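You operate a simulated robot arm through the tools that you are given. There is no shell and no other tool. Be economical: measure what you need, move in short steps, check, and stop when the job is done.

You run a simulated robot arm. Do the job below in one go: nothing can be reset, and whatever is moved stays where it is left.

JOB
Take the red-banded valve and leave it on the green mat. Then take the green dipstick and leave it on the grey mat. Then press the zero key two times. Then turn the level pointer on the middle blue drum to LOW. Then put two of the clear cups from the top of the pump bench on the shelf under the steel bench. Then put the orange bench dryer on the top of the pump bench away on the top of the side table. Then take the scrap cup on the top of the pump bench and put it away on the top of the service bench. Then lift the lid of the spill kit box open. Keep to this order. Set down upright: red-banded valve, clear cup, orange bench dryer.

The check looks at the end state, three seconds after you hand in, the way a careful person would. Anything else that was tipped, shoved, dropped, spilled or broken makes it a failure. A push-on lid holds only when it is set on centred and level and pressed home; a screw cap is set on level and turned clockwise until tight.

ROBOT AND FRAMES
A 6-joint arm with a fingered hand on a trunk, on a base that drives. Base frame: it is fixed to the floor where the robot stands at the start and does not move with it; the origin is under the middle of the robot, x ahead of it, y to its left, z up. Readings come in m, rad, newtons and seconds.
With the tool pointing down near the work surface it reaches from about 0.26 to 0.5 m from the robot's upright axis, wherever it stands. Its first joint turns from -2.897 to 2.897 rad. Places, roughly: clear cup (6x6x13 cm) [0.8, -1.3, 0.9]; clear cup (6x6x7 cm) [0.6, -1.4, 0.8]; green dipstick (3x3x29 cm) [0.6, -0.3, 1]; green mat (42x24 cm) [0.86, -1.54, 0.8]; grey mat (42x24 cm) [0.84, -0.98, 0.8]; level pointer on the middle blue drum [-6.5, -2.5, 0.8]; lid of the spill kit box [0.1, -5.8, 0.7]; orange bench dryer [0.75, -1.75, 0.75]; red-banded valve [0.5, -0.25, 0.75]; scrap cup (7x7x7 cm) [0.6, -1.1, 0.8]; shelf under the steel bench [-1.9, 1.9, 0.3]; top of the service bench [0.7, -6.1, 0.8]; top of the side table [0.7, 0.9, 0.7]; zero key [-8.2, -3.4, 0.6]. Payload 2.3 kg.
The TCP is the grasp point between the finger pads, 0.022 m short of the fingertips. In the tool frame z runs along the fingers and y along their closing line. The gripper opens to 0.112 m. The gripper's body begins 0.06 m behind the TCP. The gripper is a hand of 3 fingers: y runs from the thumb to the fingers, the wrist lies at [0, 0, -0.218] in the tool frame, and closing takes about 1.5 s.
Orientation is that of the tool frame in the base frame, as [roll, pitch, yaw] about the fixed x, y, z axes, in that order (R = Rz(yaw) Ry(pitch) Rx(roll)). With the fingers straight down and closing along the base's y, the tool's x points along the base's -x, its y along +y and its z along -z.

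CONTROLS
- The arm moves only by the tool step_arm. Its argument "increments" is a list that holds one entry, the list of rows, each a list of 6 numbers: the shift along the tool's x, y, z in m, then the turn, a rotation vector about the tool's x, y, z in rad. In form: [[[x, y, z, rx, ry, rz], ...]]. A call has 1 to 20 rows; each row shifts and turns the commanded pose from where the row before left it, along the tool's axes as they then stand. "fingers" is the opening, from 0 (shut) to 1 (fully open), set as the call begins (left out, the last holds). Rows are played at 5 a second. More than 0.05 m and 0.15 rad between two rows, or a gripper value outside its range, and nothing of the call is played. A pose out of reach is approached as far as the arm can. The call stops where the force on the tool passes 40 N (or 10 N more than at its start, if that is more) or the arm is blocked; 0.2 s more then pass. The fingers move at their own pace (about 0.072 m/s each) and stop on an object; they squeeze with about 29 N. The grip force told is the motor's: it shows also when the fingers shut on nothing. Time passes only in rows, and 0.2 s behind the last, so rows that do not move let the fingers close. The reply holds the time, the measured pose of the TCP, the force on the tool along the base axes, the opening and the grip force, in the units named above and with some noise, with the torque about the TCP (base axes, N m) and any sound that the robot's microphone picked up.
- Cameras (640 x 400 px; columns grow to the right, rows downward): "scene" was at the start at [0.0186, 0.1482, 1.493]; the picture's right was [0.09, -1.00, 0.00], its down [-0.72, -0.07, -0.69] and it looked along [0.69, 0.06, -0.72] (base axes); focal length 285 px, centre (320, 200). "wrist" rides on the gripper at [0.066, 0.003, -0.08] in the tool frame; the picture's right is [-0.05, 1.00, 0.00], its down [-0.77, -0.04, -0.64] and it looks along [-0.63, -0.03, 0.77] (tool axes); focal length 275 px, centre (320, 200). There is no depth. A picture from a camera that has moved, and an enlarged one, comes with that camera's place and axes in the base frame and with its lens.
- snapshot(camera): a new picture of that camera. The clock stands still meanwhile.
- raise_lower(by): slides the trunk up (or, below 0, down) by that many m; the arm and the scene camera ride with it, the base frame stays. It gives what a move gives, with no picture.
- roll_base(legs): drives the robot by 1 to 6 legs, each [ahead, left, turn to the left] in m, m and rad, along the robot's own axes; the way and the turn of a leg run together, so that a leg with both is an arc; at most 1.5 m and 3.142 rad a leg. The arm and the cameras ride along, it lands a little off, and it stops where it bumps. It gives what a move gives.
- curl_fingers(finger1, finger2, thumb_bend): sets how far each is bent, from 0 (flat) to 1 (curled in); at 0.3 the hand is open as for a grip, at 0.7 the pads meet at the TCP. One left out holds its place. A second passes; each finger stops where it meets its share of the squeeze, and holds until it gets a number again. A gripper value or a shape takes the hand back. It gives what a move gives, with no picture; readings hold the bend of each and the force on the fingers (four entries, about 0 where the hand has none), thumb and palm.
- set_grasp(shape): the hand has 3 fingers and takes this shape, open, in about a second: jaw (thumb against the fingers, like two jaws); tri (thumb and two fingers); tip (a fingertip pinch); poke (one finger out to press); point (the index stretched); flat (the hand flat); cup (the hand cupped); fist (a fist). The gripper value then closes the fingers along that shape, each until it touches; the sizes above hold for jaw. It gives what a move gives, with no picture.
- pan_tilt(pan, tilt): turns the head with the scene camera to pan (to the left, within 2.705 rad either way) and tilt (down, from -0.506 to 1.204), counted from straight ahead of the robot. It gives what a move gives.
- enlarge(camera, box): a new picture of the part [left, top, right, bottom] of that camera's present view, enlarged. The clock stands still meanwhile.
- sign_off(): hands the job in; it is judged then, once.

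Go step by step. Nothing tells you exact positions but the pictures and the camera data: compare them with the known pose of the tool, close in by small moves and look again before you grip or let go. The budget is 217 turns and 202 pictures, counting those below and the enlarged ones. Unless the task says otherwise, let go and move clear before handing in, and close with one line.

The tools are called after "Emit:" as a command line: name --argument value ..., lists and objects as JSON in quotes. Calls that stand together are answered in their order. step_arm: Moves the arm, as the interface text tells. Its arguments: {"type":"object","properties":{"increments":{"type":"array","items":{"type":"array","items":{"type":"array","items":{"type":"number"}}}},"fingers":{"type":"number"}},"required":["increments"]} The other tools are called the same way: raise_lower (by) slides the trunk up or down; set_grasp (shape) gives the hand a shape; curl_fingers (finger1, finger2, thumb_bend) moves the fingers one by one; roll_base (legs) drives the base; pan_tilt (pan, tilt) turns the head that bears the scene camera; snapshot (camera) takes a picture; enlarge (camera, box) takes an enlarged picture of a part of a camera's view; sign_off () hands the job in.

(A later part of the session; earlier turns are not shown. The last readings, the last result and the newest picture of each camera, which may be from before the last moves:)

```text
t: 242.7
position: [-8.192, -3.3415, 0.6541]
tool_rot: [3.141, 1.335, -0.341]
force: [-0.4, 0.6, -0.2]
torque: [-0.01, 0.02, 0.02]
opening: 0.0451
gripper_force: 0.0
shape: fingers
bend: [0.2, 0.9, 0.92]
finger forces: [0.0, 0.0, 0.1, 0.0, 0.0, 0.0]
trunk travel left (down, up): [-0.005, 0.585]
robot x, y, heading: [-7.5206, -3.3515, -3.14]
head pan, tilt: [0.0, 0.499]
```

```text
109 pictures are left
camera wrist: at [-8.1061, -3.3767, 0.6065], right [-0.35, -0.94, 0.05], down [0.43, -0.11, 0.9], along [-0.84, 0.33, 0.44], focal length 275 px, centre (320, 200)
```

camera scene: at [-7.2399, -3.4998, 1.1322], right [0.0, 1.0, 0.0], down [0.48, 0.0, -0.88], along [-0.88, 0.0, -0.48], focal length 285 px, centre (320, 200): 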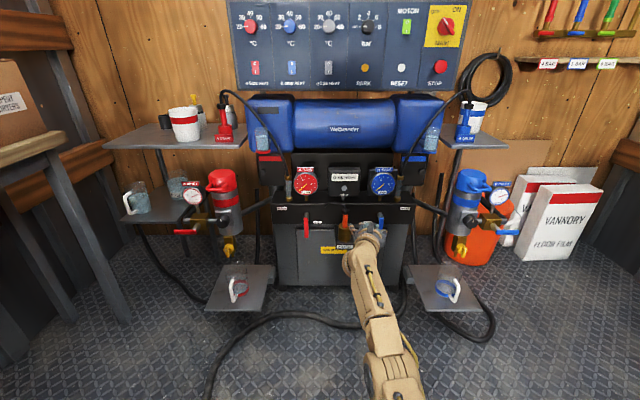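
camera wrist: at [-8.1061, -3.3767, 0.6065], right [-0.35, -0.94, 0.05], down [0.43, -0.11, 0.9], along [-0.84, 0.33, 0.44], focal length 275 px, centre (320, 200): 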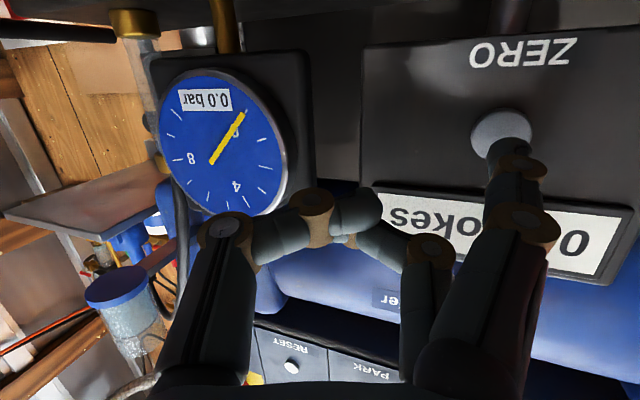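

Lined up. Continue pressing until contact shows.

Emit:
step_arm --increments '[[[-0.0014, 0.0015, 0.0058, 0, 0, 0], [-0.0014, 0.0015, 0.0058, 0, 0, 0], [-0.0014, 0.0015, 0.0058, 0, 0, 0], [0, 0, 0, 0, 0, 0]]]'

```text
t: 243.6
position: [-8.208, -3.338, 0.6526]
tool_rot: [-3.132, 1.335, -0.336]
force: [24.3, 5.4, 0.8]
torque: [-0.1, -0.2, 1.61]
opening: 0.0476
gripper_force: 11.7
shape: fingers
bend: [0.18, 0.9, 0.92]
finger forces: [24.7, 0.0, 0.0, 0.0, 0.0, 0.0]
trunk travel left (down, up): [-0.005, 0.585]
robot x, y, heading: [-7.5262, -3.3509, -3.134]
head pan, tilt: [0.0, 0.499]
heard: click
stopped in row 4: the force on the tool passed its limit at 47 N (the readings are from after the stop); the commanded pose is now the measured one
```

A click: first press. I withdraw and check.

Emit:
step_arm --increments '[[[0.0022, -0.0034, -0.0092, 0, 0, 0], [0.0022, -0.0034, -0.0092, 0, 0, 0], [0.0022, -0.0034, -0.0092, 0, 0, 0], [0, 0, 0, 0, 0, 0]]]'

Emit:
snapshot --camera "wrist"

```text
t: 244.6
position: [-8.1788, -3.3406, 0.6526]
tool_rot: [-3.123, 1.334, -0.327]
force: [0.0, 0.4, 0.3]
torque: [0.04, 0.02, 0.03]
opening: 0.0453
gripper_force: 0.0
shape: fingers
bend: [0.2, 0.9, 0.92]
finger forces: [0.0, 0.0, 0.0, 0.1, 0.1, 0.0]
trunk travel left (down, up): [-0.005, 0.585]
robot x, y, heading: [-7.5233, -3.3516, -3.139]
head pan, tilt: [0.0, 0.499]
```

```text
108 pictures are left
camera wrist: at [-8.0925, -3.3735, 0.6049], right [-0.35, -0.94, 0.04], down [0.42, -0.12, 0.9], along [-0.84, 0.33, 0.44], focal length 275 px, centre (320, 200)
```

wrist: 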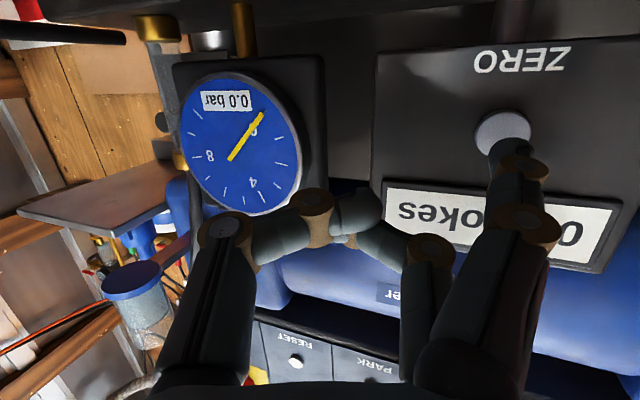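

Second press.

Emit:
step_arm --increments '[[[-0.0022, 0.0034, 0.0092, 0, 0, 0], [-0.0014, 0.0021, 0.0058, 0, 0, 0], [-0.0014, 0.0021, 0.0058, 0, 0, 0], [-0.0014, 0.0021, 0.0058, 0, 0, 0], [0, 0, 0, 0, 0, 0]]]'

```text
t: 245.8
position: [-8.2067, -3.3372, 0.6497]
tool_rot: [-3.123, 1.331, -0.326]
force: [20.8, 3.6, -5.9]
torque: [0.46, -0.4, 1.32]
opening: 0.0455
gripper_force: 10.5
shape: fingers
bend: [0.2, 0.9, 0.92]
finger forces: [20.7, 0.0, 0.0, 0.1, 0.0, 0.0]
trunk travel left (down, up): [-0.005, 0.585]
robot x, y, heading: [-7.5259, -3.3489, -3.135]
head pan, tilt: [0.0, 0.499]
heard: click
```

Second click heard. I withdraw clear and back away, then look at the blue drums.

Emit:
step_arm --increments '[[[0.0044, -0.0068, -0.0184, 0, 0, 0], [0.0044, -0.0068, -0.0184, 0, 0, 0], [0.0044, -0.0068, -0.0184, 0, 0, 0]]]'

Emit:
roll_base --legs '[[-0.5, 0, 0]]'

Emit:
raise_lower --by 0.4

Emit:
enlarge --camera "scene" --box '[220, 130, 500, 330]'

Emit:
pan_tilt --pan -1.6 --tilt 0.6

Emit:
snapshot --camera "scene"

```text
t: 246.6
position: [-8.1474, -3.3392, 0.6525]
tool_rot: [-3.127, 1.332, -0.332]
force: [-0.8, 0.4, -0.6]
torque: [0.01, -0.01, -0.01]
opening: 0.0452
gripper_force: 0.0
shape: fingers
bend: [0.2, 0.9, 0.92]
finger forces: [0.0, 0.0, 0.1, 0.0, 0.1, 0.0]
trunk travel left (down, up): [-0.005, 0.585]
robot x, y, heading: [-7.5253, -3.3499, -3.142]
head pan, tilt: [0.0, 0.499]
```

```text
t: 249.5
position: [-7.6495, -3.3428, 0.6512]
tool_rot: [-3.125, 1.333, -0.313]
force: [0.6, -1.0, -0.1]
torque: [0.0, -0.02, -0.02]
opening: 0.0455
gripper_force: 0.0
shape: fingers
bend: [0.2, 0.9, 0.92]
finger forces: [0.1, 0.0, 0.0, 0.0, 0.0, 0.1]
trunk travel left (down, up): [-0.005, 0.585]
robot x, y, heading: [-7.028, -3.3478, -3.124]
head pan, tilt: [0.0, 0.499]
```

```text
t: 253.3
position: [-7.6502, -3.3426, 1.0513]
tool_rot: [-3.126, 1.331, -0.313]
force: [-0.5, -0.4, 0.6]
torque: [0.02, 0.02, 0.0]
opening: 0.0454
gripper_force: 0.1
shape: fingers
bend: [0.2, 0.9, 0.92]
finger forces: [0.1, 0.0, 0.0, 0.1, 0.0, 0.1]
trunk travel left (down, up): [-0.405, 0.185]
robot x, y, heading: [-7.0241, -3.3467, -3.129]
head pan, tilt: [0.0, 0.499]
```

```text
2.00 times, centred on (360, 230) of scene
camera zoom: at [-7.0553, -3.4875, 1.5071], right [-0.02, 1.0, 0.0], down [0.48, 0.01, -0.88], along [-0.88, -0.01, -0.48], focal length 570 px, centre (240, 140)
```

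zoom: 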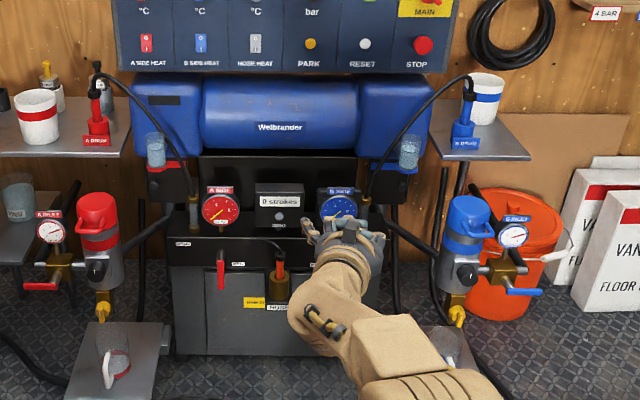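

```text
t: 255.0
position: [-7.6503, -3.3432, 1.0518]
tool_rot: [-3.124, 1.33, -0.314]
force: [-0.6, 0.1, -0.6]
torque: [-0.03, 0.0, -0.01]
opening: 0.0457
gripper_force: 0.0
shape: fingers
bend: [0.2, 0.9, 0.92]
finger forces: [0.1, 0.1, 0.0, 0.0, 0.1, 0.0]
trunk travel left (down, up): [-0.405, 0.185]
robot x, y, heading: [-7.0235, -3.3456, -3.125]
head pan, tilt: [-1.6, 0.6]
```

```text
106 pictures are left
camera scene: at [-6.9632, -3.3976, 1.4981], right [1.0, -0.01, 0.0], down [-0.01, -0.56, -0.83], along [0.01, 0.83, -0.56], focal length 285 px, centre (320, 200)
```

scene: 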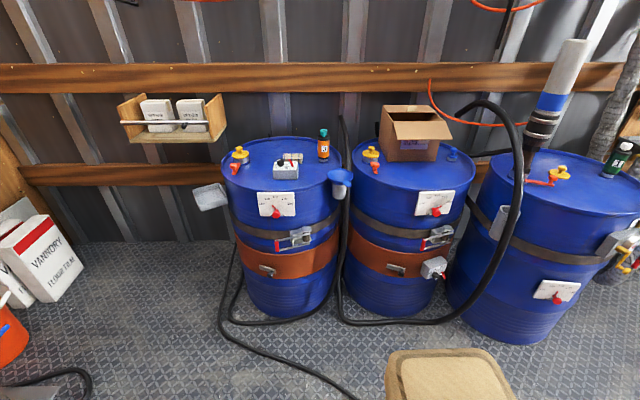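

Three blue drums; the middle one (with the carton) carries a plate with a red pointer. I zoom in.

Emit:
enlarge --camera "scene" --box '[390, 170, 490, 240]'

Emit:
enlarge --camera "scene" --box '[240, 170, 340, 240]'

```text
5.71 times, centred on (440, 205) of scene
camera zoom: at [-6.9632, -3.3976, 1.4981], right [1.0, -0.01, 0.0], down [-0.01, -0.56, -0.83], along [0.01, 0.83, -0.56], focal length 1628 px, centre (-366, 171)
```

zoom: 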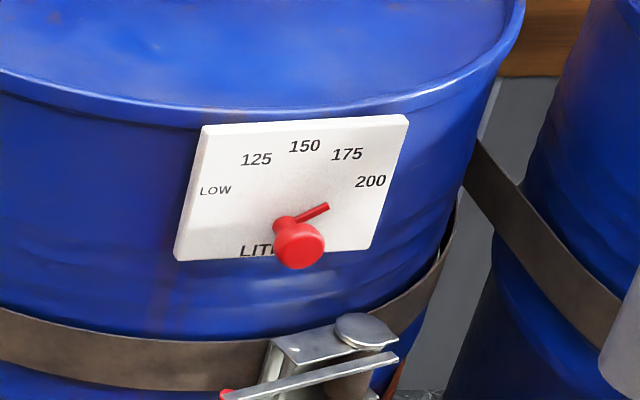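

```text
5.71 times, centred on (290, 205) of scene
camera zoom: at [-6.9632, -3.3976, 1.4981], right [1.0, -0.01, 0.0], down [-0.01, -0.56, -0.83], along [0.01, 0.83, -0.56], focal length 1628 px, centre (491, 171)
```

zoom: 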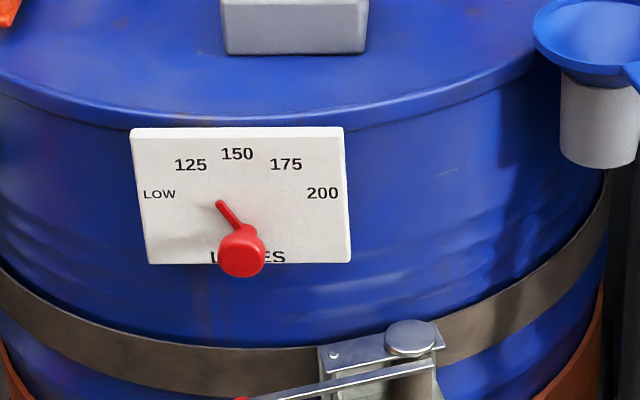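

The pointer stands at 200; LOW is about 120° counter-clockwise. I reopen the hand, straighten it, and position facing the middle drum (robot at x≈-6.5, heading +y).

Emit:
set_grasp --shape "jaw"

Emit:
step_arm --increments '[[[0, 0, 0, -0.1, 0, -0.024], [0, 0, 0, -0.1, 0, -0.024], [0, 0, 0, -0.1, 0, -0.024]]]'

Emit:
roll_base --legs '[[-0.51, 0.22, 0], [0, 0, -1.585]]'

Emit:
pan_tilt --pan 0 --tilt 0.6

Emit:
snapshot --camera "scene"

Emit:
snapshot --camera "wrist"

```text
t: 255.9
position: [-7.6497, -3.3438, 1.0512]
tool_rot: [-3.124, 1.33, -0.316]
force: [0.5, -0.3, 0.7]
torque: [0.0, 0.01, -0.01]
opening: 0.1119
gripper_force: 0.0
shape: jaw
bend: [0.3, 0.3, 0.3]
finger forces: [0.0, 0.0, 0.1, 0.0, 0.1, 0.1]
trunk travel left (down, up): [-0.405, 0.185]
robot x, y, heading: [-7.0234, -3.3432, -3.127]
head pan, tilt: [-1.6, 0.6]
```

```text
t: 256.7
position: [-7.6637, -3.3683, 1.065]
tool_rot: [-3.109, 1.32, -0.005]
force: [0.3, 0.3, -0.1]
torque: [-0.01, -0.01, 0.03]
opening: 0.1121
gripper_force: 0.0
shape: jaw
bend: [0.3, 0.3, 0.3]
finger forces: [0.1, 0.1, 0.0, 0.0, 0.1, 0.0]
out of reach, approached as far as the arm can: row 3
trunk travel left (down, up): [-0.405, 0.185]
robot x, y, heading: [-7.0269, -3.3465, -3.129]
head pan, tilt: [-1.6, 0.6]
```

```text
t: 259.9
position: [-7.1787, -3.5183, 1.0656]
tool_rot: [3.119, 1.321, -0.121]
force: [0.1, 0.5, -0.4]
torque: [0.02, -0.01, 0.0]
opening: 0.112
gripper_force: 0.0
shape: jaw
bend: [0.3, 0.3, 0.3]
finger forces: [0.0, 0.0, 0.0, 0.0, 0.0, 0.0]
trunk travel left (down, up): [-0.405, 0.185]
robot x, y, heading: [-6.5401, -3.5463, 3.097]
head pan, tilt: [-1.6, 0.6]
stopped in leg 1: the robot was blocked; the commanded pose is now the measured one
```

```text
t: 261.6
position: [-7.178, -3.5185, 1.0647]
tool_rot: [3.109, 1.319, -0.129]
force: [0.1, 0.0, 0.7]
torque: [0.02, 0.02, -0.03]
opening: 0.1123
gripper_force: 0.1
shape: jaw
bend: [0.3, 0.3, 0.3]
finger forces: [0.0, 0.1, 0.0, 0.1, 0.0, 0.0]
trunk travel left (down, up): [-0.405, 0.185]
robot x, y, heading: [-6.5404, -3.5507, 3.099]
head pan, tilt: [0.0, 0.6]
```

```text
103 pictures are left
camera scene: at [-6.5764, -3.6675, 1.4999], right [0.04, 1.0, -0.02], down [0.57, -0.04, -0.82], along [-0.82, 0.03, -0.57], focal length 285 px, centre (320, 200)
```

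scene: 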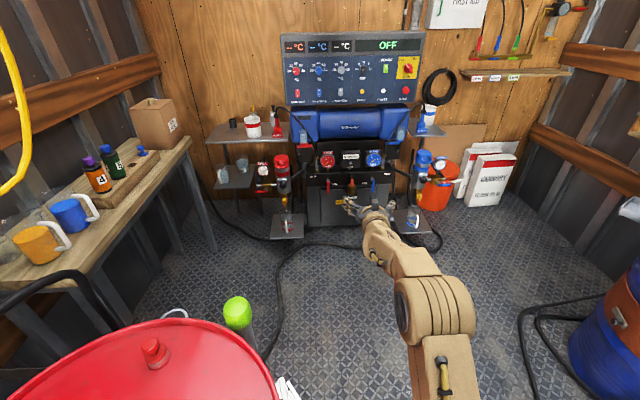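

```text
102 pictures are left
camera wrist: at [-7.0853, -3.5317, 1.0197], right [-0.11, -0.99, 0.05], down [0.43, 0.0, 0.9], along [-0.9, 0.12, 0.42], focal length 275 px, centre (320, 200)
```

wrist: 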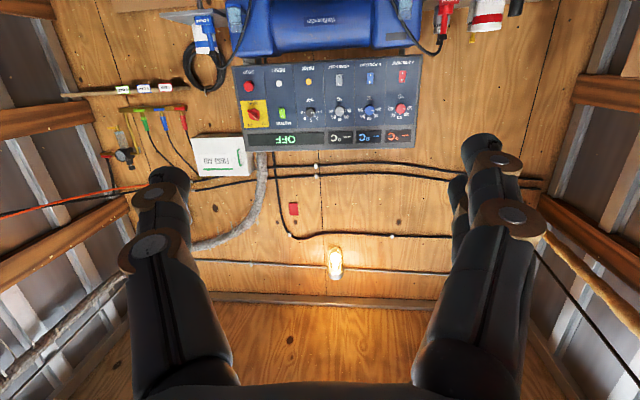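

The base touched something by the red drum/pallet on the left (slight tilt). I move right away from it and check.

Emit:
roll_base --legs '[[0.0, -0.2, 0]]'

Emit:
pan_tilt --pan 1.2 --tilt 0.9

Emit:
snapshot --camera "scene"

```text
t: 263.2
position: [-7.1697, -3.3349, 1.0667]
tool_rot: [-3.112, 1.323, -0.066]
force: [-0.1, 0.9, -0.2]
torque: [-0.02, 0.01, 0.05]
opening: 0.1122
gripper_force: 0.0
shape: jaw
bend: [0.3, 0.3, 0.3]
finger forces: [0.0, 0.0, 0.0, 0.1, 0.0, 0.0]
trunk travel left (down, up): [-0.405, 0.185]
robot x, y, heading: [-6.5318, -3.3487, 3.104]
head pan, tilt: [0.0, 0.6]
```

```text
t: 264.6
position: [-7.1679, -3.3359, 1.066]
tool_rot: [-3.113, 1.323, -0.063]
force: [0.2, -0.1, -0.2]
torque: [-0.02, 0.02, -0.01]
opening: 0.1121
gripper_force: 0.0
shape: jaw
bend: [0.3, 0.3, 0.3]
finger forces: [0.0, 0.0, 0.0, 0.1, 0.0, 0.0]
trunk travel left (down, up): [-0.405, 0.185]
robot x, y, heading: [-6.5324, -3.347, 3.104]
head pan, tilt: [1.201, 0.901]
```

```text
101 pictures are left
camera scene: at [-6.5074, -3.5608, 1.4733], right [-0.92, 0.4, 0.0], down [0.31, 0.72, -0.62], along [-0.25, -0.57, -0.78], focal length 285 px, centre (320, 200)
```

scene: 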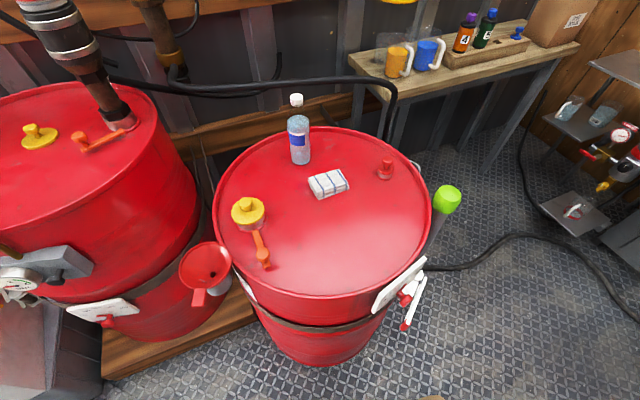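

All is intact. I turn to face the middle blue drum.

Emit:
roll_base --legs '[[0, 0, -1.533]]'

Emit:
pan_tilt --pan 0 --tilt 0.6

Emit:
snapshot --camera "scene"

Emit:
snapshot --camera "wrist"

```text
t: 268.7
position: [-6.56, -2.7114, 1.0653]
tool_rot: [-3.112, 1.322, -1.568]
force: [0.9, 0.7, -0.1]
torque: [-0.01, 0.0, -0.01]
opening: 0.1121
gripper_force: 0.1
shape: jaw
bend: [0.3, 0.3, 0.3]
finger forces: [0.1, 0.1, 0.1, 0.0, 0.1, 0.0]
trunk travel left (down, up): [-0.405, 0.185]
robot x, y, heading: [-6.5275, -3.3448, 1.598]
head pan, tilt: [1.201, 0.901]
```

```text
t: 270.1
position: [-6.5594, -2.7103, 1.0656]
tool_rot: [-3.111, 1.324, -1.569]
force: [0.9, -0.6, 0.1]
torque: [0.0, 0.03, -0.02]
opening: 0.112
gripper_force: 0.0
shape: jaw
bend: [0.3, 0.3, 0.3]
finger forces: [0.1, 0.0, 0.1, 0.0, 0.0, 0.0]
trunk travel left (down, up): [-0.405, 0.185]
robot x, y, heading: [-6.5314, -3.3464, 1.597]
head pan, tilt: [0.0, 0.6]
```

```text
100 pictures are left
camera scene: at [-6.6736, -3.324, 1.498], right [1.0, 0.03, 0.0], down [0.02, -0.56, -0.82], along [-0.02, 0.82, -0.57], focal length 285 px, centre (320, 200)
```

scene: 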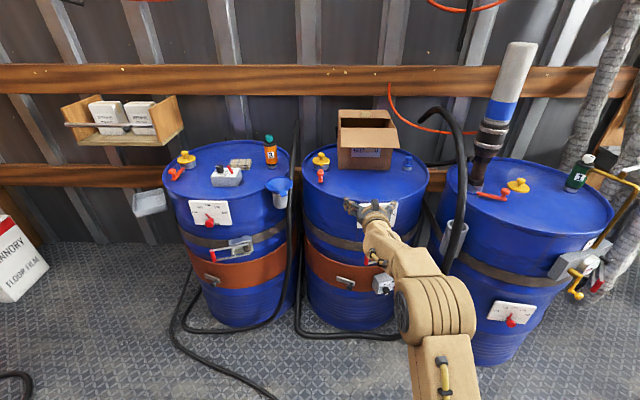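

```text
99 pictures are left
camera wrist: at [-6.5652, -2.8058, 1.0208], right [-1.0, 0.04, 0.04], down [0.02, -0.43, 0.9], along [0.05, 0.9, 0.43], focal length 275 px, centre (320, 200)
```

wrist: 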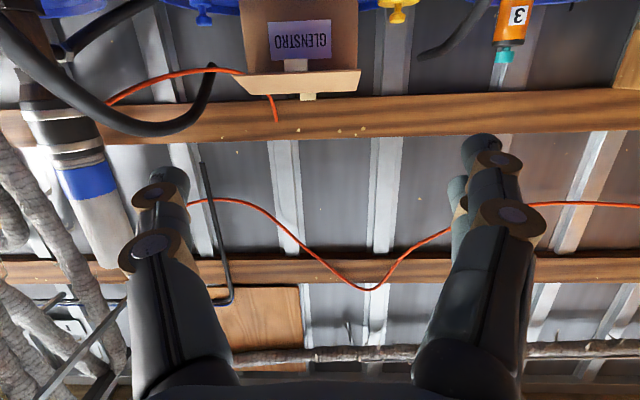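

I back off a little and lower the hand to pointer height.

Emit:
roll_base --legs '[[-0.12, 0, -0.026]]'

Emit:
raise_lower --by -0.22

Emit:
snapshot --camera "wrist"

Emit:
enlarge --camera "scene" --box '[260, 130, 480, 290]'

```text
t: 271.3
position: [-6.5413, -2.8338, 1.0664]
tool_rot: [-3.112, 1.323, -1.596]
force: [0.1, 0.0, 0.2]
torque: [0.03, -0.06, -0.01]
opening: 0.1121
gripper_force: 0.0
shape: jaw
bend: [0.3, 0.3, 0.3]
finger forces: [0.0, 0.0, 0.1, 0.0, 0.1, 0.1]
trunk travel left (down, up): [-0.405, 0.185]
robot x, y, heading: [-6.5268, -3.4694, 1.566]
head pan, tilt: [0.0, 0.6]
```

```text
t: 273.7
position: [-6.5404, -2.8321, 0.8466]
tool_rot: [-3.112, 1.323, -1.594]
force: [0.2, -0.1, -0.4]
torque: [-0.02, -0.02, 0.0]
opening: 0.112
gripper_force: 0.2
shape: jaw
bend: [0.3, 0.3, 0.3]
finger forces: [0.0, 0.0, 0.0, 0.0, 0.1, 0.1]
trunk travel left (down, up): [-0.185, 0.405]
robot x, y, heading: [-6.5262, -3.4691, 1.566]
head pan, tilt: [0.0, 0.6]
```

```text
98 pictures are left
camera wrist: at [-6.5491, -2.9265, 0.8008], right [-1.0, 0.06, 0.04], down [0.01, -0.43, 0.9], along [0.07, 0.9, 0.43], focal length 275 px, centre (320, 200)
```

wrist: 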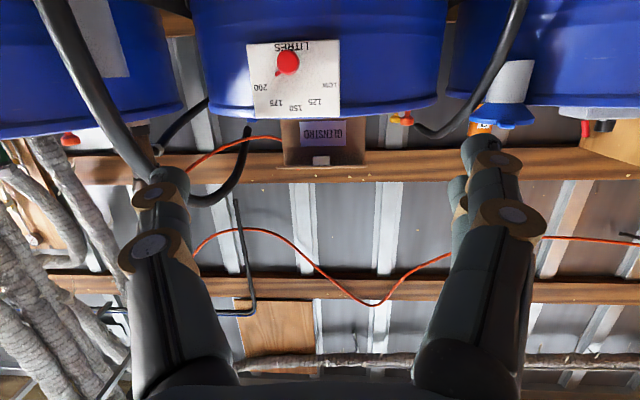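

```text
2.50 times, centred on (370, 210) of scene
camera zoom: at [-6.6711, -3.4417, 1.2781], right [1.0, 0.0, 0.0], down [0.0, -0.56, -0.83], along [0.0, 0.83, -0.56], focal length 712 px, centre (195, 175)
```

zoom: 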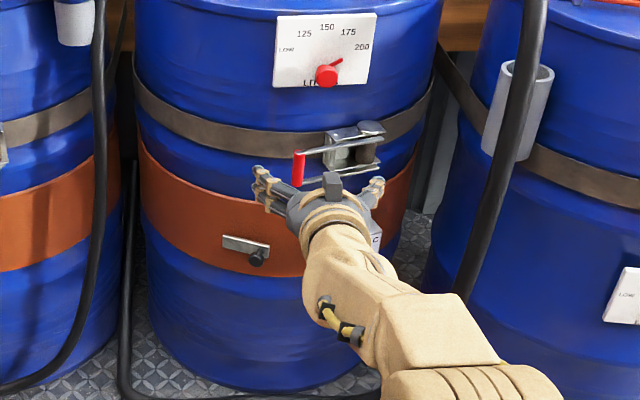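

Knob front at about (-6.47,-2.445,0.789). I level the hand to point straight at it, pre-rotate +60° about its axis, and align sideways.

Emit:
step_arm --increments '[[[0, 0, -0.01, 0, -0.12, 0], [0, 0, -0.01, 0, -0.12, 0], [0, 0, 0, 0, 0, 0.14], [0, 0, 0, 0, 0, 0.14], [0, 0, 0, 0, 0, 0.14], [0, 0, 0, 0, 0, 0.14], [0, 0, 0, 0, 0, 0.14], [0, 0, 0, 0, 0, 0.14], [0, 0, 0, 0, 0, 0.14]]]'

Emit:
roll_base --legs '[[0, -0.06, 0]]'

Emit:
snapshot --camera "wrist"

Emit:
snapshot --camera "scene"

```text
t: 275.7
position: [-6.5902, -2.8209, 0.8817]
tool_rot: [1.582, 0.596, 3.09]
force: [-0.2, -0.4, -0.1]
torque: [0.01, 0.0, 0.01]
opening: 0.1118
gripper_force: 0.1
shape: jaw
bend: [0.3, 0.3, 0.3]
finger forces: [0.0, 0.1, 0.1, 0.0, 0.0, 0.0]
out of reach, approached as far as the arm can: row 1, 2, 3
trunk travel left (down, up): [-0.185, 0.405]
robot x, y, heading: [-6.5284, -3.4686, 1.57]
head pan, tilt: [0.0, 0.6]
```

```text
t: 276.6
position: [-6.5301, -2.8216, 0.8814]
tool_rot: [1.581, 0.6, 3.091]
force: [-0.5, -0.4, 1.0]
torque: [0.01, -0.01, 0.0]
opening: 0.1121
gripper_force: 0.1
shape: jaw
bend: [0.3, 0.3, 0.3]
finger forces: [0.0, 0.0, 0.1, 0.1, 0.0, 0.0]
trunk travel left (down, up): [-0.185, 0.405]
robot x, y, heading: [-6.4678, -3.4697, 1.572]
head pan, tilt: [0.0, 0.6]
```

```text
96 pictures are left
camera wrist: at [-6.5919, -2.8993, 0.8463], right [-0.52, 0.04, 0.85], down [0.62, -0.67, 0.41], along [0.59, 0.74, 0.33], focal length 275 px, centre (320, 200)
```

wrist: 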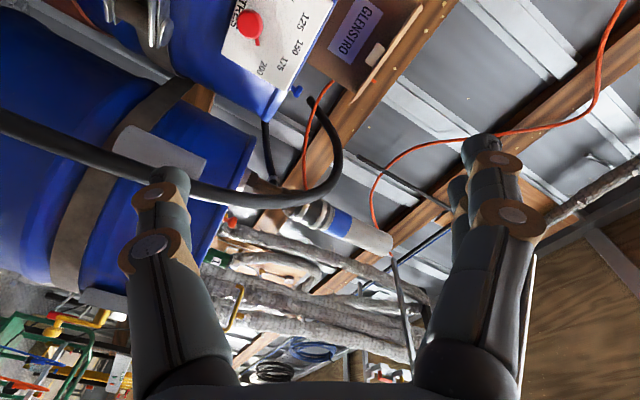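

```text
95 pictures are left
camera scene: at [-6.6108, -3.4417, 1.2781], right [1.0, 0.0, 0.0], down [0.0, -0.56, -0.83], along [0.0, 0.83, -0.56], focal length 285 px, centre (320, 200)
```

scene: 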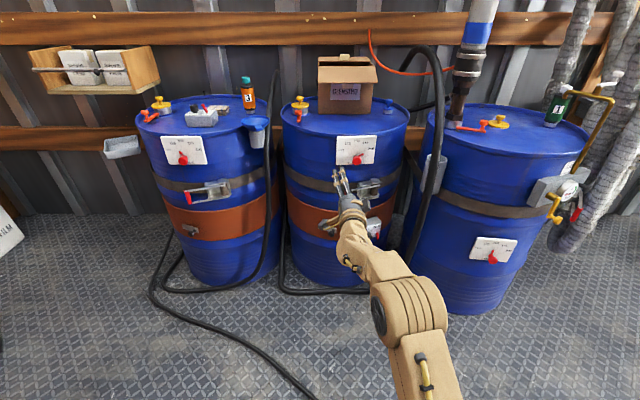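

The hand is level with +60° roll. I lower 9 cm, shift right 6.5 cm, advance 0.28 m and re-check.

Emit:
raise_lower --by -0.091

Emit:
roll_base --legs '[[0, -0.065, 0], [0.28, 0, 0]]'

Emit:
snapshot --camera "wrist"

Emit:
enlarge --camera "scene" --box '[260, 90, 480, 250]'

```text
t: 277.9
position: [-6.53, -2.8214, 0.7895]
tool_rot: [1.583, 0.598, 3.092]
force: [0.4, -0.2, -0.8]
torque: [0.03, 0.03, -0.02]
opening: 0.1121
gripper_force: 0.1
shape: jaw
bend: [0.3, 0.3, 0.3]
finger forces: [0.0, 0.0, 0.1, 0.1, 0.0, 0.1]
trunk travel left (down, up): [-0.094, 0.496]
robot x, y, heading: [-6.4703, -3.4722, 1.567]
head pan, tilt: [0.0, 0.6]
```

```text
t: 280.5
position: [-6.4695, -2.539, 0.7904]
tool_rot: [1.583, 0.597, 3.096]
force: [0.1, 0.5, -0.6]
torque: [0.03, 0.01, 0.0]
opening: 0.1119
gripper_force: 0.0
shape: jaw
bend: [0.3, 0.3, 0.3]
finger forces: [0.1, 0.1, 0.1, 0.0, 0.0, 0.0]
trunk travel left (down, up): [-0.094, 0.496]
robot x, y, heading: [-6.4024, -3.1863, 1.577]
head pan, tilt: [0.0, 0.6]
```

```text
94 pictures are left
camera wrist: at [-6.5297, -2.617, 0.7552], right [-0.52, 0.04, 0.85], down [0.62, -0.66, 0.41], along [0.58, 0.75, 0.33], focal length 275 px, centre (320, 200)
```

wrist: 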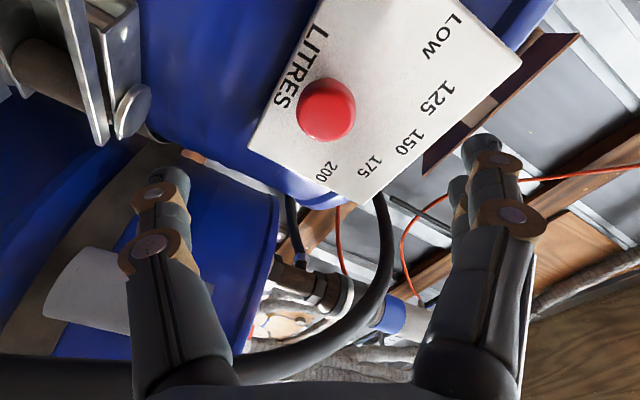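

```text
2.50 times, centred on (370, 170) of scene
camera zoom: at [-6.5458, -3.1595, 1.1871], right [1.0, 0.01, 0.0], down [0.0, -0.56, -0.83], along [0.0, 0.83, -0.56], focal length 712 px, centre (195, 275)
```

zoom: 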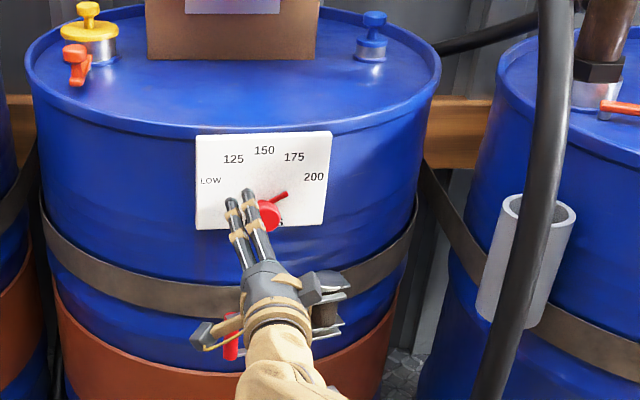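

Aligned on the knob axis. Advance 8 cm.

Emit:
roll_base --legs '[[0.08, 0, 0]]'

Emit:
snapshot --camera "wrist"

Emit:
enlarge --camera "scene" --box '[290, 80, 430, 180]'

```text
t: 281.6
position: [-6.469, -2.4625, 0.7895]
tool_rot: [1.587, 0.597, 3.099]
force: [0.2, -5.2, 0.3]
torque: [0.33, 0.04, 0.26]
opening: 0.1119
gripper_force: 0.0
shape: jaw
bend: [0.25, 0.29, 0.3]
finger forces: [4.8, 1.3, 0.0, 0.1, 0.0, 0.0]
trunk travel left (down, up): [-0.094, 0.496]
robot x, y, heading: [-6.4036, -3.1105, 1.579]
head pan, tilt: [0.0, 0.6]
stopped in leg 1: the force on the tool passed its limit at 54 N (the readings are from after the stop); the commanded pose is now the measured one
```

```text
92 pictures are left
camera wrist: at [-6.5297, -2.5409, 0.7543], right [-0.52, 0.04, 0.85], down [0.62, -0.66, 0.41], along [0.58, 0.75, 0.32], focal length 275 px, centre (320, 200)
```

wrist: 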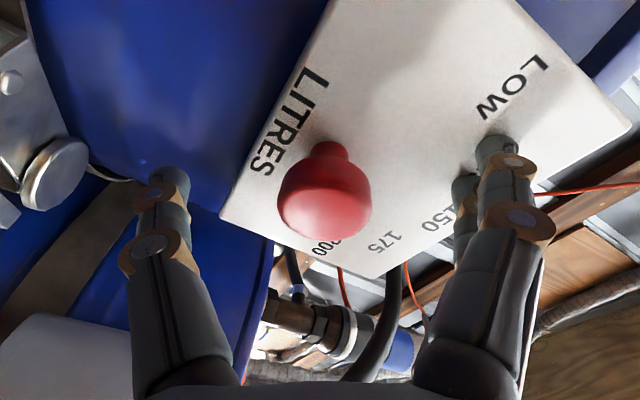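

```text
4.00 times, centred on (360, 130) of scene
camera zoom: at [-6.5461, -3.0835, 1.1871], right [1.0, 0.01, 0.0], down [0.0, -0.56, -0.83], along [0.0, 0.83, -0.56], focal length 1140 px, centre (160, 480)
```

zoom: 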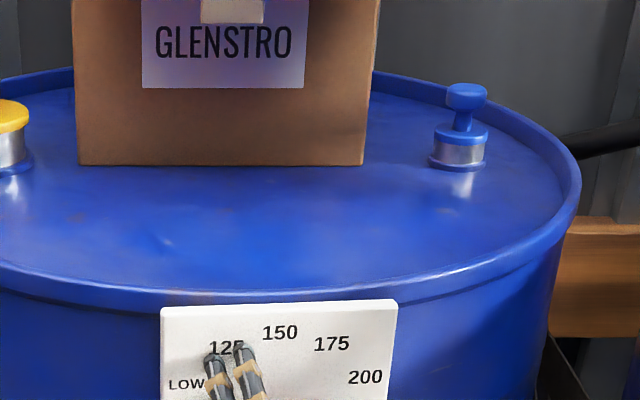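

The fingertips touched the plate; the knob is between them. I back off 8 mm and close on the knob.

Emit:
roll_base --legs '[[-0.01, 0, 0]]'

Emit:
step_arm --increments '[[[0, 0, 0, 0, 0, 0], [0, 0, 0, 0, 0, 0], [0, 0, 0, 0, 0, 0], [0, 0, 0, 0, 0, 0], [0, 0, 0, 0, 0, 0], [0, 0, 0, 0, 0, 0], [0, 0, 0, 0, 0, 0]]]' --fingers 0

Emit:
snapshot --camera "wrist"

```text
t: 282.4
position: [-6.4677, -2.4711, 0.7887]
tool_rot: [1.586, 0.597, 3.099]
force: [-0.5, 0.2, -1.1]
torque: [-0.01, -0.02, 0.0]
opening: 0.1119
gripper_force: 0.0
shape: jaw
bend: [0.3, 0.3, 0.3]
finger forces: [0.0, 0.1, 0.1, 0.0, 0.1, 0.0]
trunk travel left (down, up): [-0.094, 0.496]
robot x, y, heading: [-6.4036, -3.1217, 1.573]
head pan, tilt: [0.0, 0.6]
```

```text
t: 283.9
position: [-6.4676, -2.4716, 0.7886]
tool_rot: [1.589, 0.595, 3.098]
force: [2.0, 6.0, 3.4]
torque: [0.11, -0.01, 0.04]
opening: 0.0219
gripper_force: 29.1
shape: jaw
bend: [0.73, 0.73, 0.7]
finger forces: [14.1, 14.1, 0.0, 0.0, 25.3, 0.0]
trunk travel left (down, up): [-0.094, 0.496]
robot x, y, heading: [-6.4044, -3.1211, 1.576]
head pan, tilt: [0.0, 0.6]
```

```text
90 pictures are left
camera wrist: at [-6.5293, -2.5499, 0.7537], right [-0.52, 0.04, 0.85], down [0.62, -0.66, 0.41], along [0.58, 0.75, 0.32], focal length 275 px, centre (320, 200)
```

wrist: 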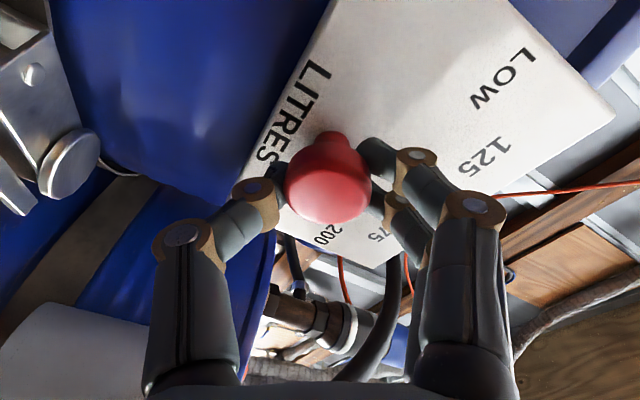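

Knob gripped. I turn it counter-clockwise in steps.

Emit:
step_arm --increments '[[[0, 0, 0, 0, 0, -0.14], [0, 0, 0, 0, 0, -0.14], [0, 0, 0, 0, 0, -0.14], [0, 0, 0, 0, 0, -0.14], [0, 0, 0, 0, 0, -0.14], [0, 0, 0, 0, 0, -0.14], [0, 0, 0, 0, 0, -0.14]]]'

Emit:
snapshot --camera "wrist"

Emit:
enlarge --camera "scene" --box '[290, 130, 430, 230]'

```text
t: 285.6
position: [-6.4679, -2.4728, 0.7903]
tool_rot: [-2.382, 1.558, -0.863]
force: [-2.7, 15.6, 25.1]
torque: [0.51, 0.09, 0.3]
opening: 0.0205
gripper_force: 29.8
shape: jaw
bend: [0.73, 0.73, 0.7]
finger forces: [11.5, 19.1, 0.0, 0.0, 28.3, 0.1]
trunk travel left (down, up): [-0.094, 0.496]
robot x, y, heading: [-6.4035, -3.1222, 1.576]
head pan, tilt: [0.0, 0.6]
```

```text
89 pictures are left
camera wrist: at [-6.4759, -2.5541, 0.7246], right [-1.0, 0.05, 0.04], down [0.0, -0.63, 0.78], along [0.06, 0.78, 0.63], focal length 275 px, centre (320, 200)
```

wrist: 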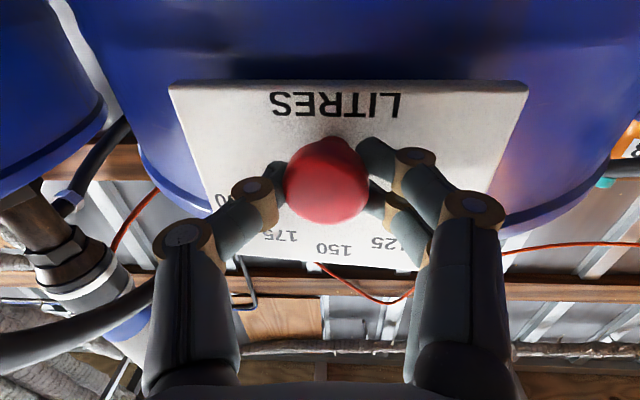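

```text
4.00 times, centred on (360, 180) of scene
camera zoom: at [-6.5463, -3.0938, 1.1873], right [1.0, 0.01, 0.0], down [0.0, -0.56, -0.83], along [0.0, 0.83, -0.56], focal length 1140 px, centre (160, 280)
```

zoom: 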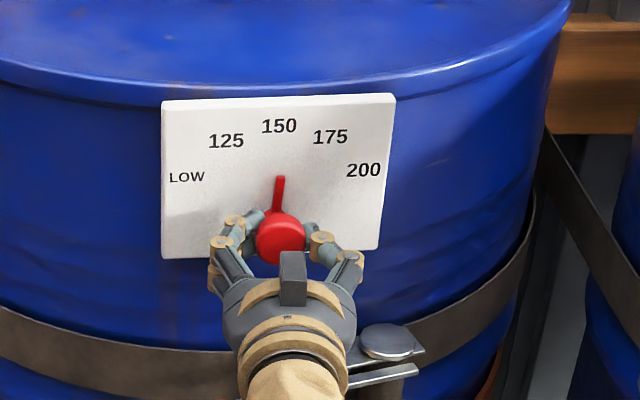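

The pointer is at 150 already. I relieve the vertical load slightly and continue to LOW.

Emit:
step_arm --increments '[[[-0.004, 0, 0, 0, 0, -0.1], [0, 0, 0, 0, 0, -0.14], [0, 0, 0, 0, 0, -0.14], [0, 0, 0, 0, 0, -0.14], [0, 0, 0, 0, 0, -0.14], [0, 0, 0, 0, 0, -0.14], [0, 0, 0, 0, 0, -0.14]]]'

Emit:
enlarge --camera "scene" --box '[290, 130, 430, 230]'

```text
t: 287.1
position: [-6.4709, -2.4729, 0.793]
tool_rot: [-1.586, 0.619, -0.06]
force: [-18.0, 9.9, 15.1]
torque: [0.33, 0.07, 0.4]
opening: 0.0205
gripper_force: 28.7
shape: jaw
bend: [0.73, 0.74, 0.7]
finger forces: [11.4, 19.3, 0.0, 0.0, 30.0, 0.0]
trunk travel left (down, up): [-0.094, 0.496]
robot x, y, heading: [-6.4033, -3.1185, 1.574]
head pan, tilt: [0.0, 0.6]
```

```text
4.00 times, centred on (360, 180) of scene
camera zoom: at [-6.5492, -3.0934, 1.1868], right [1.0, 0.01, 0.0], down [0.01, -0.56, -0.83], along [0.0, 0.83, -0.56], focal length 1140 px, centre (160, 280)
```

zoom: 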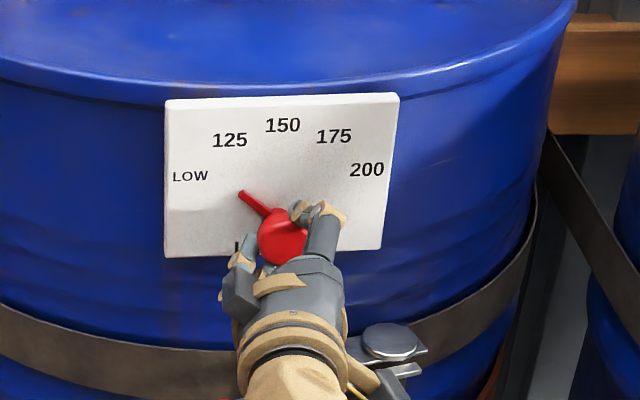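

Almost there; about 9° more to point at LOW.

Emit:
step_arm --increments '[[[0, 0, 0, 0, 0, -0.08], [0, 0, 0, 0, 0, -0.08], [0, 0, 0, 0, 0, 0]]]'

Emit:
enlarge --camera "scene" --box '[310, 140, 410, 210]'

```text
t: 287.9
position: [-6.4712, -2.4732, 0.7931]
tool_rot: [-1.584, 0.459, -0.058]
force: [-21.5, 10.2, 17.0]
torque: [0.44, 0.1, 0.38]
opening: 0.0207
gripper_force: 29.1
shape: jaw
bend: [0.73, 0.74, 0.7]
finger forces: [11.3, 18.8, 0.1, 0.0, 32.4, 0.0]
trunk travel left (down, up): [-0.094, 0.496]
robot x, y, heading: [-6.4051, -3.1189, 1.574]
head pan, tilt: [0.0, 0.6]
```

```text
5.71 times, centred on (360, 175) of scene
camera zoom: at [-6.5498, -3.0935, 1.1867], right [1.0, 0.01, 0.0], down [0.01, -0.56, -0.83], along [0.0, 0.83, -0.56], focal length 1628 px, centre (91, 343)
```

zoom: 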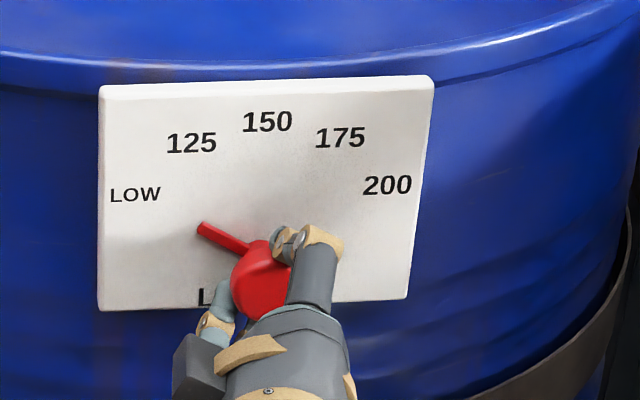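

The pointer aims at LOW. I release and back straight out, then verify.

Emit:
step_arm --increments '[[[0, 0, 0, 0, 0, 0], [0, 0, 0, 0, 0, 0], [0, 0, 0, 0, 0, 0], [0, 0, 0, 0, 0, 0], [0, 0, 0, 0, 0, 0], [0, 0, 0, 0, 0, 0]]]' --fingers 1

Emit:
roll_base --legs '[[-0.22, 0, 0]]'

Emit:
enlarge --camera "scene" --box '[260, 100, 460, 240]'

```text
t: 289.4
position: [-6.4681, -2.4724, 0.7919]
tool_rot: [-1.585, 0.464, -0.061]
force: [0.2, 0.3, 0.5]
torque: [0.01, -0.01, 0.0]
opening: 0.112
gripper_force: 0.1
shape: jaw
bend: [0.3, 0.3, 0.3]
finger forces: [0.0, 0.0, 0.0, 0.1, 0.0, 0.0]
trunk travel left (down, up): [-0.094, 0.496]
robot x, y, heading: [-6.4071, -3.1205, 1.575]
head pan, tilt: [0.0, 0.6]
```

```text
t: 291.1
position: [-6.4696, -2.6955, 0.7912]
tool_rot: [-1.587, 0.464, -0.059]
force: [-0.8, -0.4, -0.3]
torque: [0.0, -0.01, 0.03]
opening: 0.1121
gripper_force: 0.1
shape: jaw
bend: [0.3, 0.3, 0.3]
finger forces: [0.0, 0.0, 0.0, 0.0, 0.0, 0.0]
trunk travel left (down, up): [-0.094, 0.496]
robot x, y, heading: [-6.4046, -3.347, 1.581]
head pan, tilt: [0.0, 0.6]
```

```text
2.86 times, centred on (360, 170) of scene
camera zoom: at [-6.5446, -3.3158, 1.1871], right [1.0, 0.01, 0.0], down [0.01, -0.56, -0.83], along [-0.01, 0.83, -0.56], focal length 814 px, centre (206, 286)
```

zoom: 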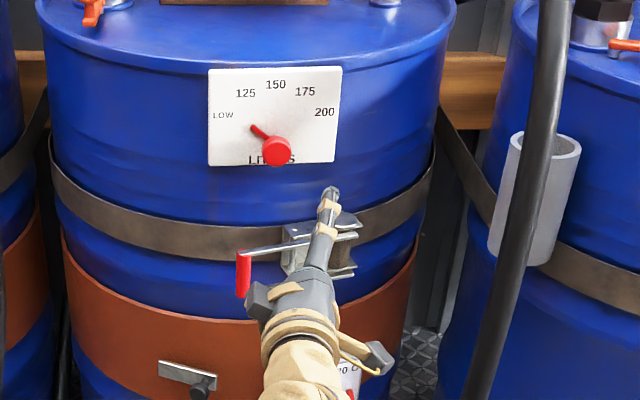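

Pointer set. Next the clear cups. I level the hand, raise it and leave the container the way I came.

Emit:
raise_lower --by 0.3

Emit:
step_arm --increments '[[[0, 0, 0, 0, 0, 0.14], [0, 0, 0, 0, 0, 0.14], [0, 0, 0, 0, 0, 0.14], [0, 0, 0, 0, 0, 0.14], [0, 0, 0, 0, 0, 0.14], [0, 0, 0, 0, 0, 0.14], [0, 0, 0, 0, 0, 0.14], [0, 0, 0, 0, 0, 0.12], [0, 0, 0, 0, 0.1, 0], [0, 0, 0, 0, 0.14, 0], [0, 0, 0, 0, 0.14, 0], [0, 0, 0, 0, 0.14, 0]]]'

Emit:
roll_base --legs '[[0, 0, -1.58], [0, -0.05, 0], [1.2, 0, 0]]'

Emit:
pan_tilt --pan 0 --tilt 0.6

Emit:
snapshot --camera "scene"

```text
t: 294.1
position: [-6.4695, -2.6952, 1.0917]
tool_rot: [-1.587, 0.464, -0.058]
force: [0.6, 0.6, 1.1]
torque: [-0.03, 0.03, 0.02]
opening: 0.1119
gripper_force: 0.1
shape: jaw
bend: [0.3, 0.3, 0.3]
finger forces: [0.1, 0.1, 0.0, 0.0, 0.0, 0.0]
trunk travel left (down, up): [-0.394, 0.196]
robot x, y, heading: [-6.4053, -3.3441, 1.574]
head pan, tilt: [0.0, 0.6]
```

```text
t: 296.6
position: [-6.4531, -2.694, 1.0936]
tool_rot: [-3.065, 1.216, -1.621]
force: [0.5, 0.3, -0.1]
torque: [0.03, -0.04, -0.01]
opening: 0.112
gripper_force: 0.1
shape: jaw
bend: [0.3, 0.3, 0.3]
finger forces: [0.1, 0.0, 0.1, 0.0, 0.0, 0.0]
out of reach, approached as far as the arm can: row 11, 12
trunk travel left (down, up): [-0.394, 0.196]
robot x, y, heading: [-6.4043, -3.3423, 1.579]
head pan, tilt: [0.0, 0.6]
```

```text
t: 307.1
position: [-4.5631, -3.3808, 1.0933]
tool_rot: [-3.065, 1.216, 3.067]
force: [-0.2, -0.8, 0.4]
torque: [-0.01, -0.05, -0.02]
opening: 0.1119
gripper_force: 0.0
shape: jaw
bend: [0.3, 0.3, 0.3]
finger forces: [0.0, 0.0, 0.0, 0.0, 0.0, 0.1]
trunk travel left (down, up): [-0.394, 0.196]
robot x, y, heading: [-5.2135, -3.4173, -0.012]
head pan, tilt: [0.0, 0.6]
```

```text
t: 307.7
position: [-4.5625, -3.3814, 1.0935]
tool_rot: [-3.064, 1.215, 3.066]
force: [0.3, 0.7, 0.9]
torque: [0.01, -0.01, 0.01]
opening: 0.112
gripper_force: 0.0
shape: jaw
bend: [0.3, 0.3, 0.3]
finger forces: [0.1, 0.0, 0.0, 0.1, 0.0, 0.1]
trunk travel left (down, up): [-0.394, 0.196]
robot x, y, heading: [-5.2122, -3.4157, -0.014]
head pan, tilt: [0.0, 0.6]
```

```text
84 pictures are left
camera scene: at [-5.184, -3.2765, 1.4871], right [-0.01, -1.0, 0.0], down [-0.56, 0.01, -0.83], along [0.82, -0.01, -0.56], focal length 285 px, centre (320, 200)
```

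scene: 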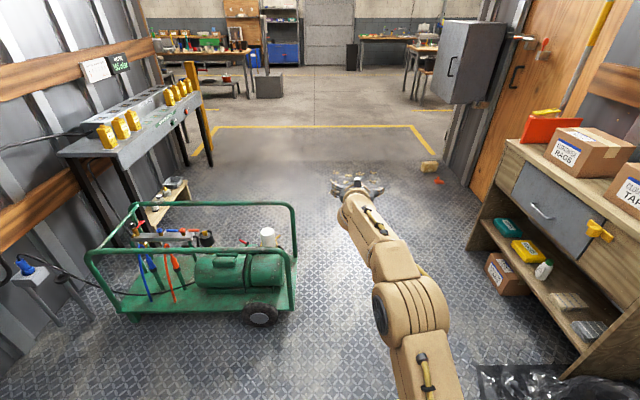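

Clear path. I drive out of the container avoiding the scattered bits.

Emit:
roll_base --legs '[[1.2, 0, 0.014], [0.68, 0, 0], [0, 0.43, 0], [1.1, 0, 0], [0.8, 0, 0], [0, -0.38, 0]]'

Emit:
roll_base --legs '[[1.4, 0, 0], [1.4, 0, 0], [0.55, 0, 0], [0, 0, 3.14]]'

```text
t: 330.6
position: [-0.7721, -3.2752, 1.0933]
tool_rot: [-3.065, 1.217, 3.115]
force: [0.0, -0.2, -0.7]
torque: [0.01, -0.01, -0.03]
opening: 0.112
gripper_force: 0.1
shape: jaw
bend: [0.3, 0.3, 0.3]
finger forces: [0.1, 0.0, 0.0, 0.1, 0.0, 0.1]
trunk travel left (down, up): [-0.394, 0.196]
robot x, y, heading: [-1.4179, -3.3376, 0.029]
head pan, tilt: [0.0, 0.6]
```

```text
t: 354.4
position: [1.2872, -3.3546, 1.0933]
tool_rot: [-3.065, 1.218, 0.029]
force: [-0.6, 0.3, -0.2]
torque: [-0.01, -0.02, -0.01]
opening: 0.112
gripper_force: 0.0
shape: jaw
bend: [0.3, 0.3, 0.3]
finger forces: [0.0, 0.0, 0.0, 0.0, 0.1, 0.0]
trunk travel left (down, up): [-0.394, 0.196]
robot x, y, heading: [1.9319, -3.2514, -3.053]
head pan, tilt: [0.0, 0.6]
```

Emit:
roll_base --legs '[[0, 0, -0.089], [0, -1.0, 0], [0, -1.0, 0]]'

Emit:
raise_lower --by -0.2

Emit:
snapshot --camera "scene"

Emit:
snapshot --camera "wrist"

```text
t: 365.0
position: [1.3088, -1.2558, 1.0947]
tool_rot: [-3.065, 1.216, -0.085]
force: [0.4, -0.2, -0.2]
torque: [-0.04, -0.01, -0.02]
opening: 0.112
gripper_force: 0.0
shape: jaw
bend: [0.3, 0.3, 0.3]
finger forces: [0.0, 0.0, 0.0, 0.1, 0.0, 0.0]
trunk travel left (down, up): [-0.394, 0.196]
robot x, y, heading: [1.9602, -1.2295, 3.117]
head pan, tilt: [0.0, 0.6]
```

```text
t: 367.1
position: [1.3089, -1.2556, 0.8945]
tool_rot: [-3.066, 1.216, -0.083]
force: [-0.4, 0.1, -0.8]
torque: [-0.03, -0.04, 0.01]
opening: 0.1121
gripper_force: 0.0
shape: jaw
bend: [0.3, 0.3, 0.3]
finger forces: [0.1, 0.0, 0.0, 0.0, 0.0, 0.0]
trunk travel left (down, up): [-0.194, 0.396]
robot x, y, heading: [1.9605, -1.2305, 3.115]
head pan, tilt: [0.0, 0.6]
```

```text
83 pictures are left
camera scene: at [1.9276, -1.3673, 1.2871], right [0.03, 1.0, 0.0], down [0.56, -0.01, -0.83], along [-0.82, 0.02, -0.56], focal length 285 px, centre (320, 200)
```

scene: 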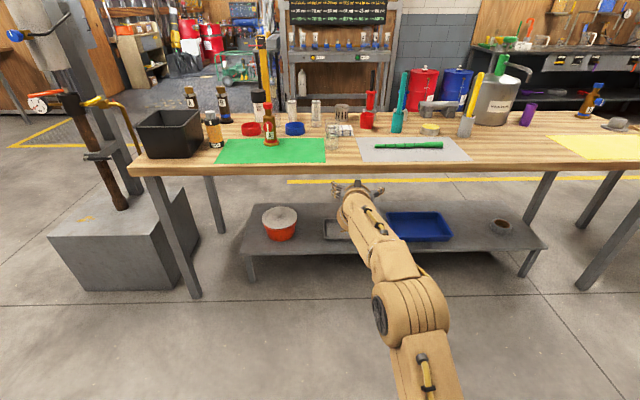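

```text
82 pictures are left
camera wrist: at [1.4055, -1.2739, 0.8585], right [-0.17, -0.99, 0.02], down [0.33, -0.04, 0.94], along [-0.93, 0.17, 0.33], focal length 275 px, centre (320, 200)
```

wrist: 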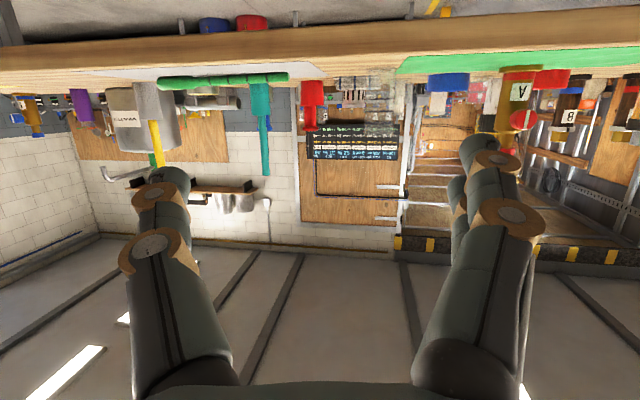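

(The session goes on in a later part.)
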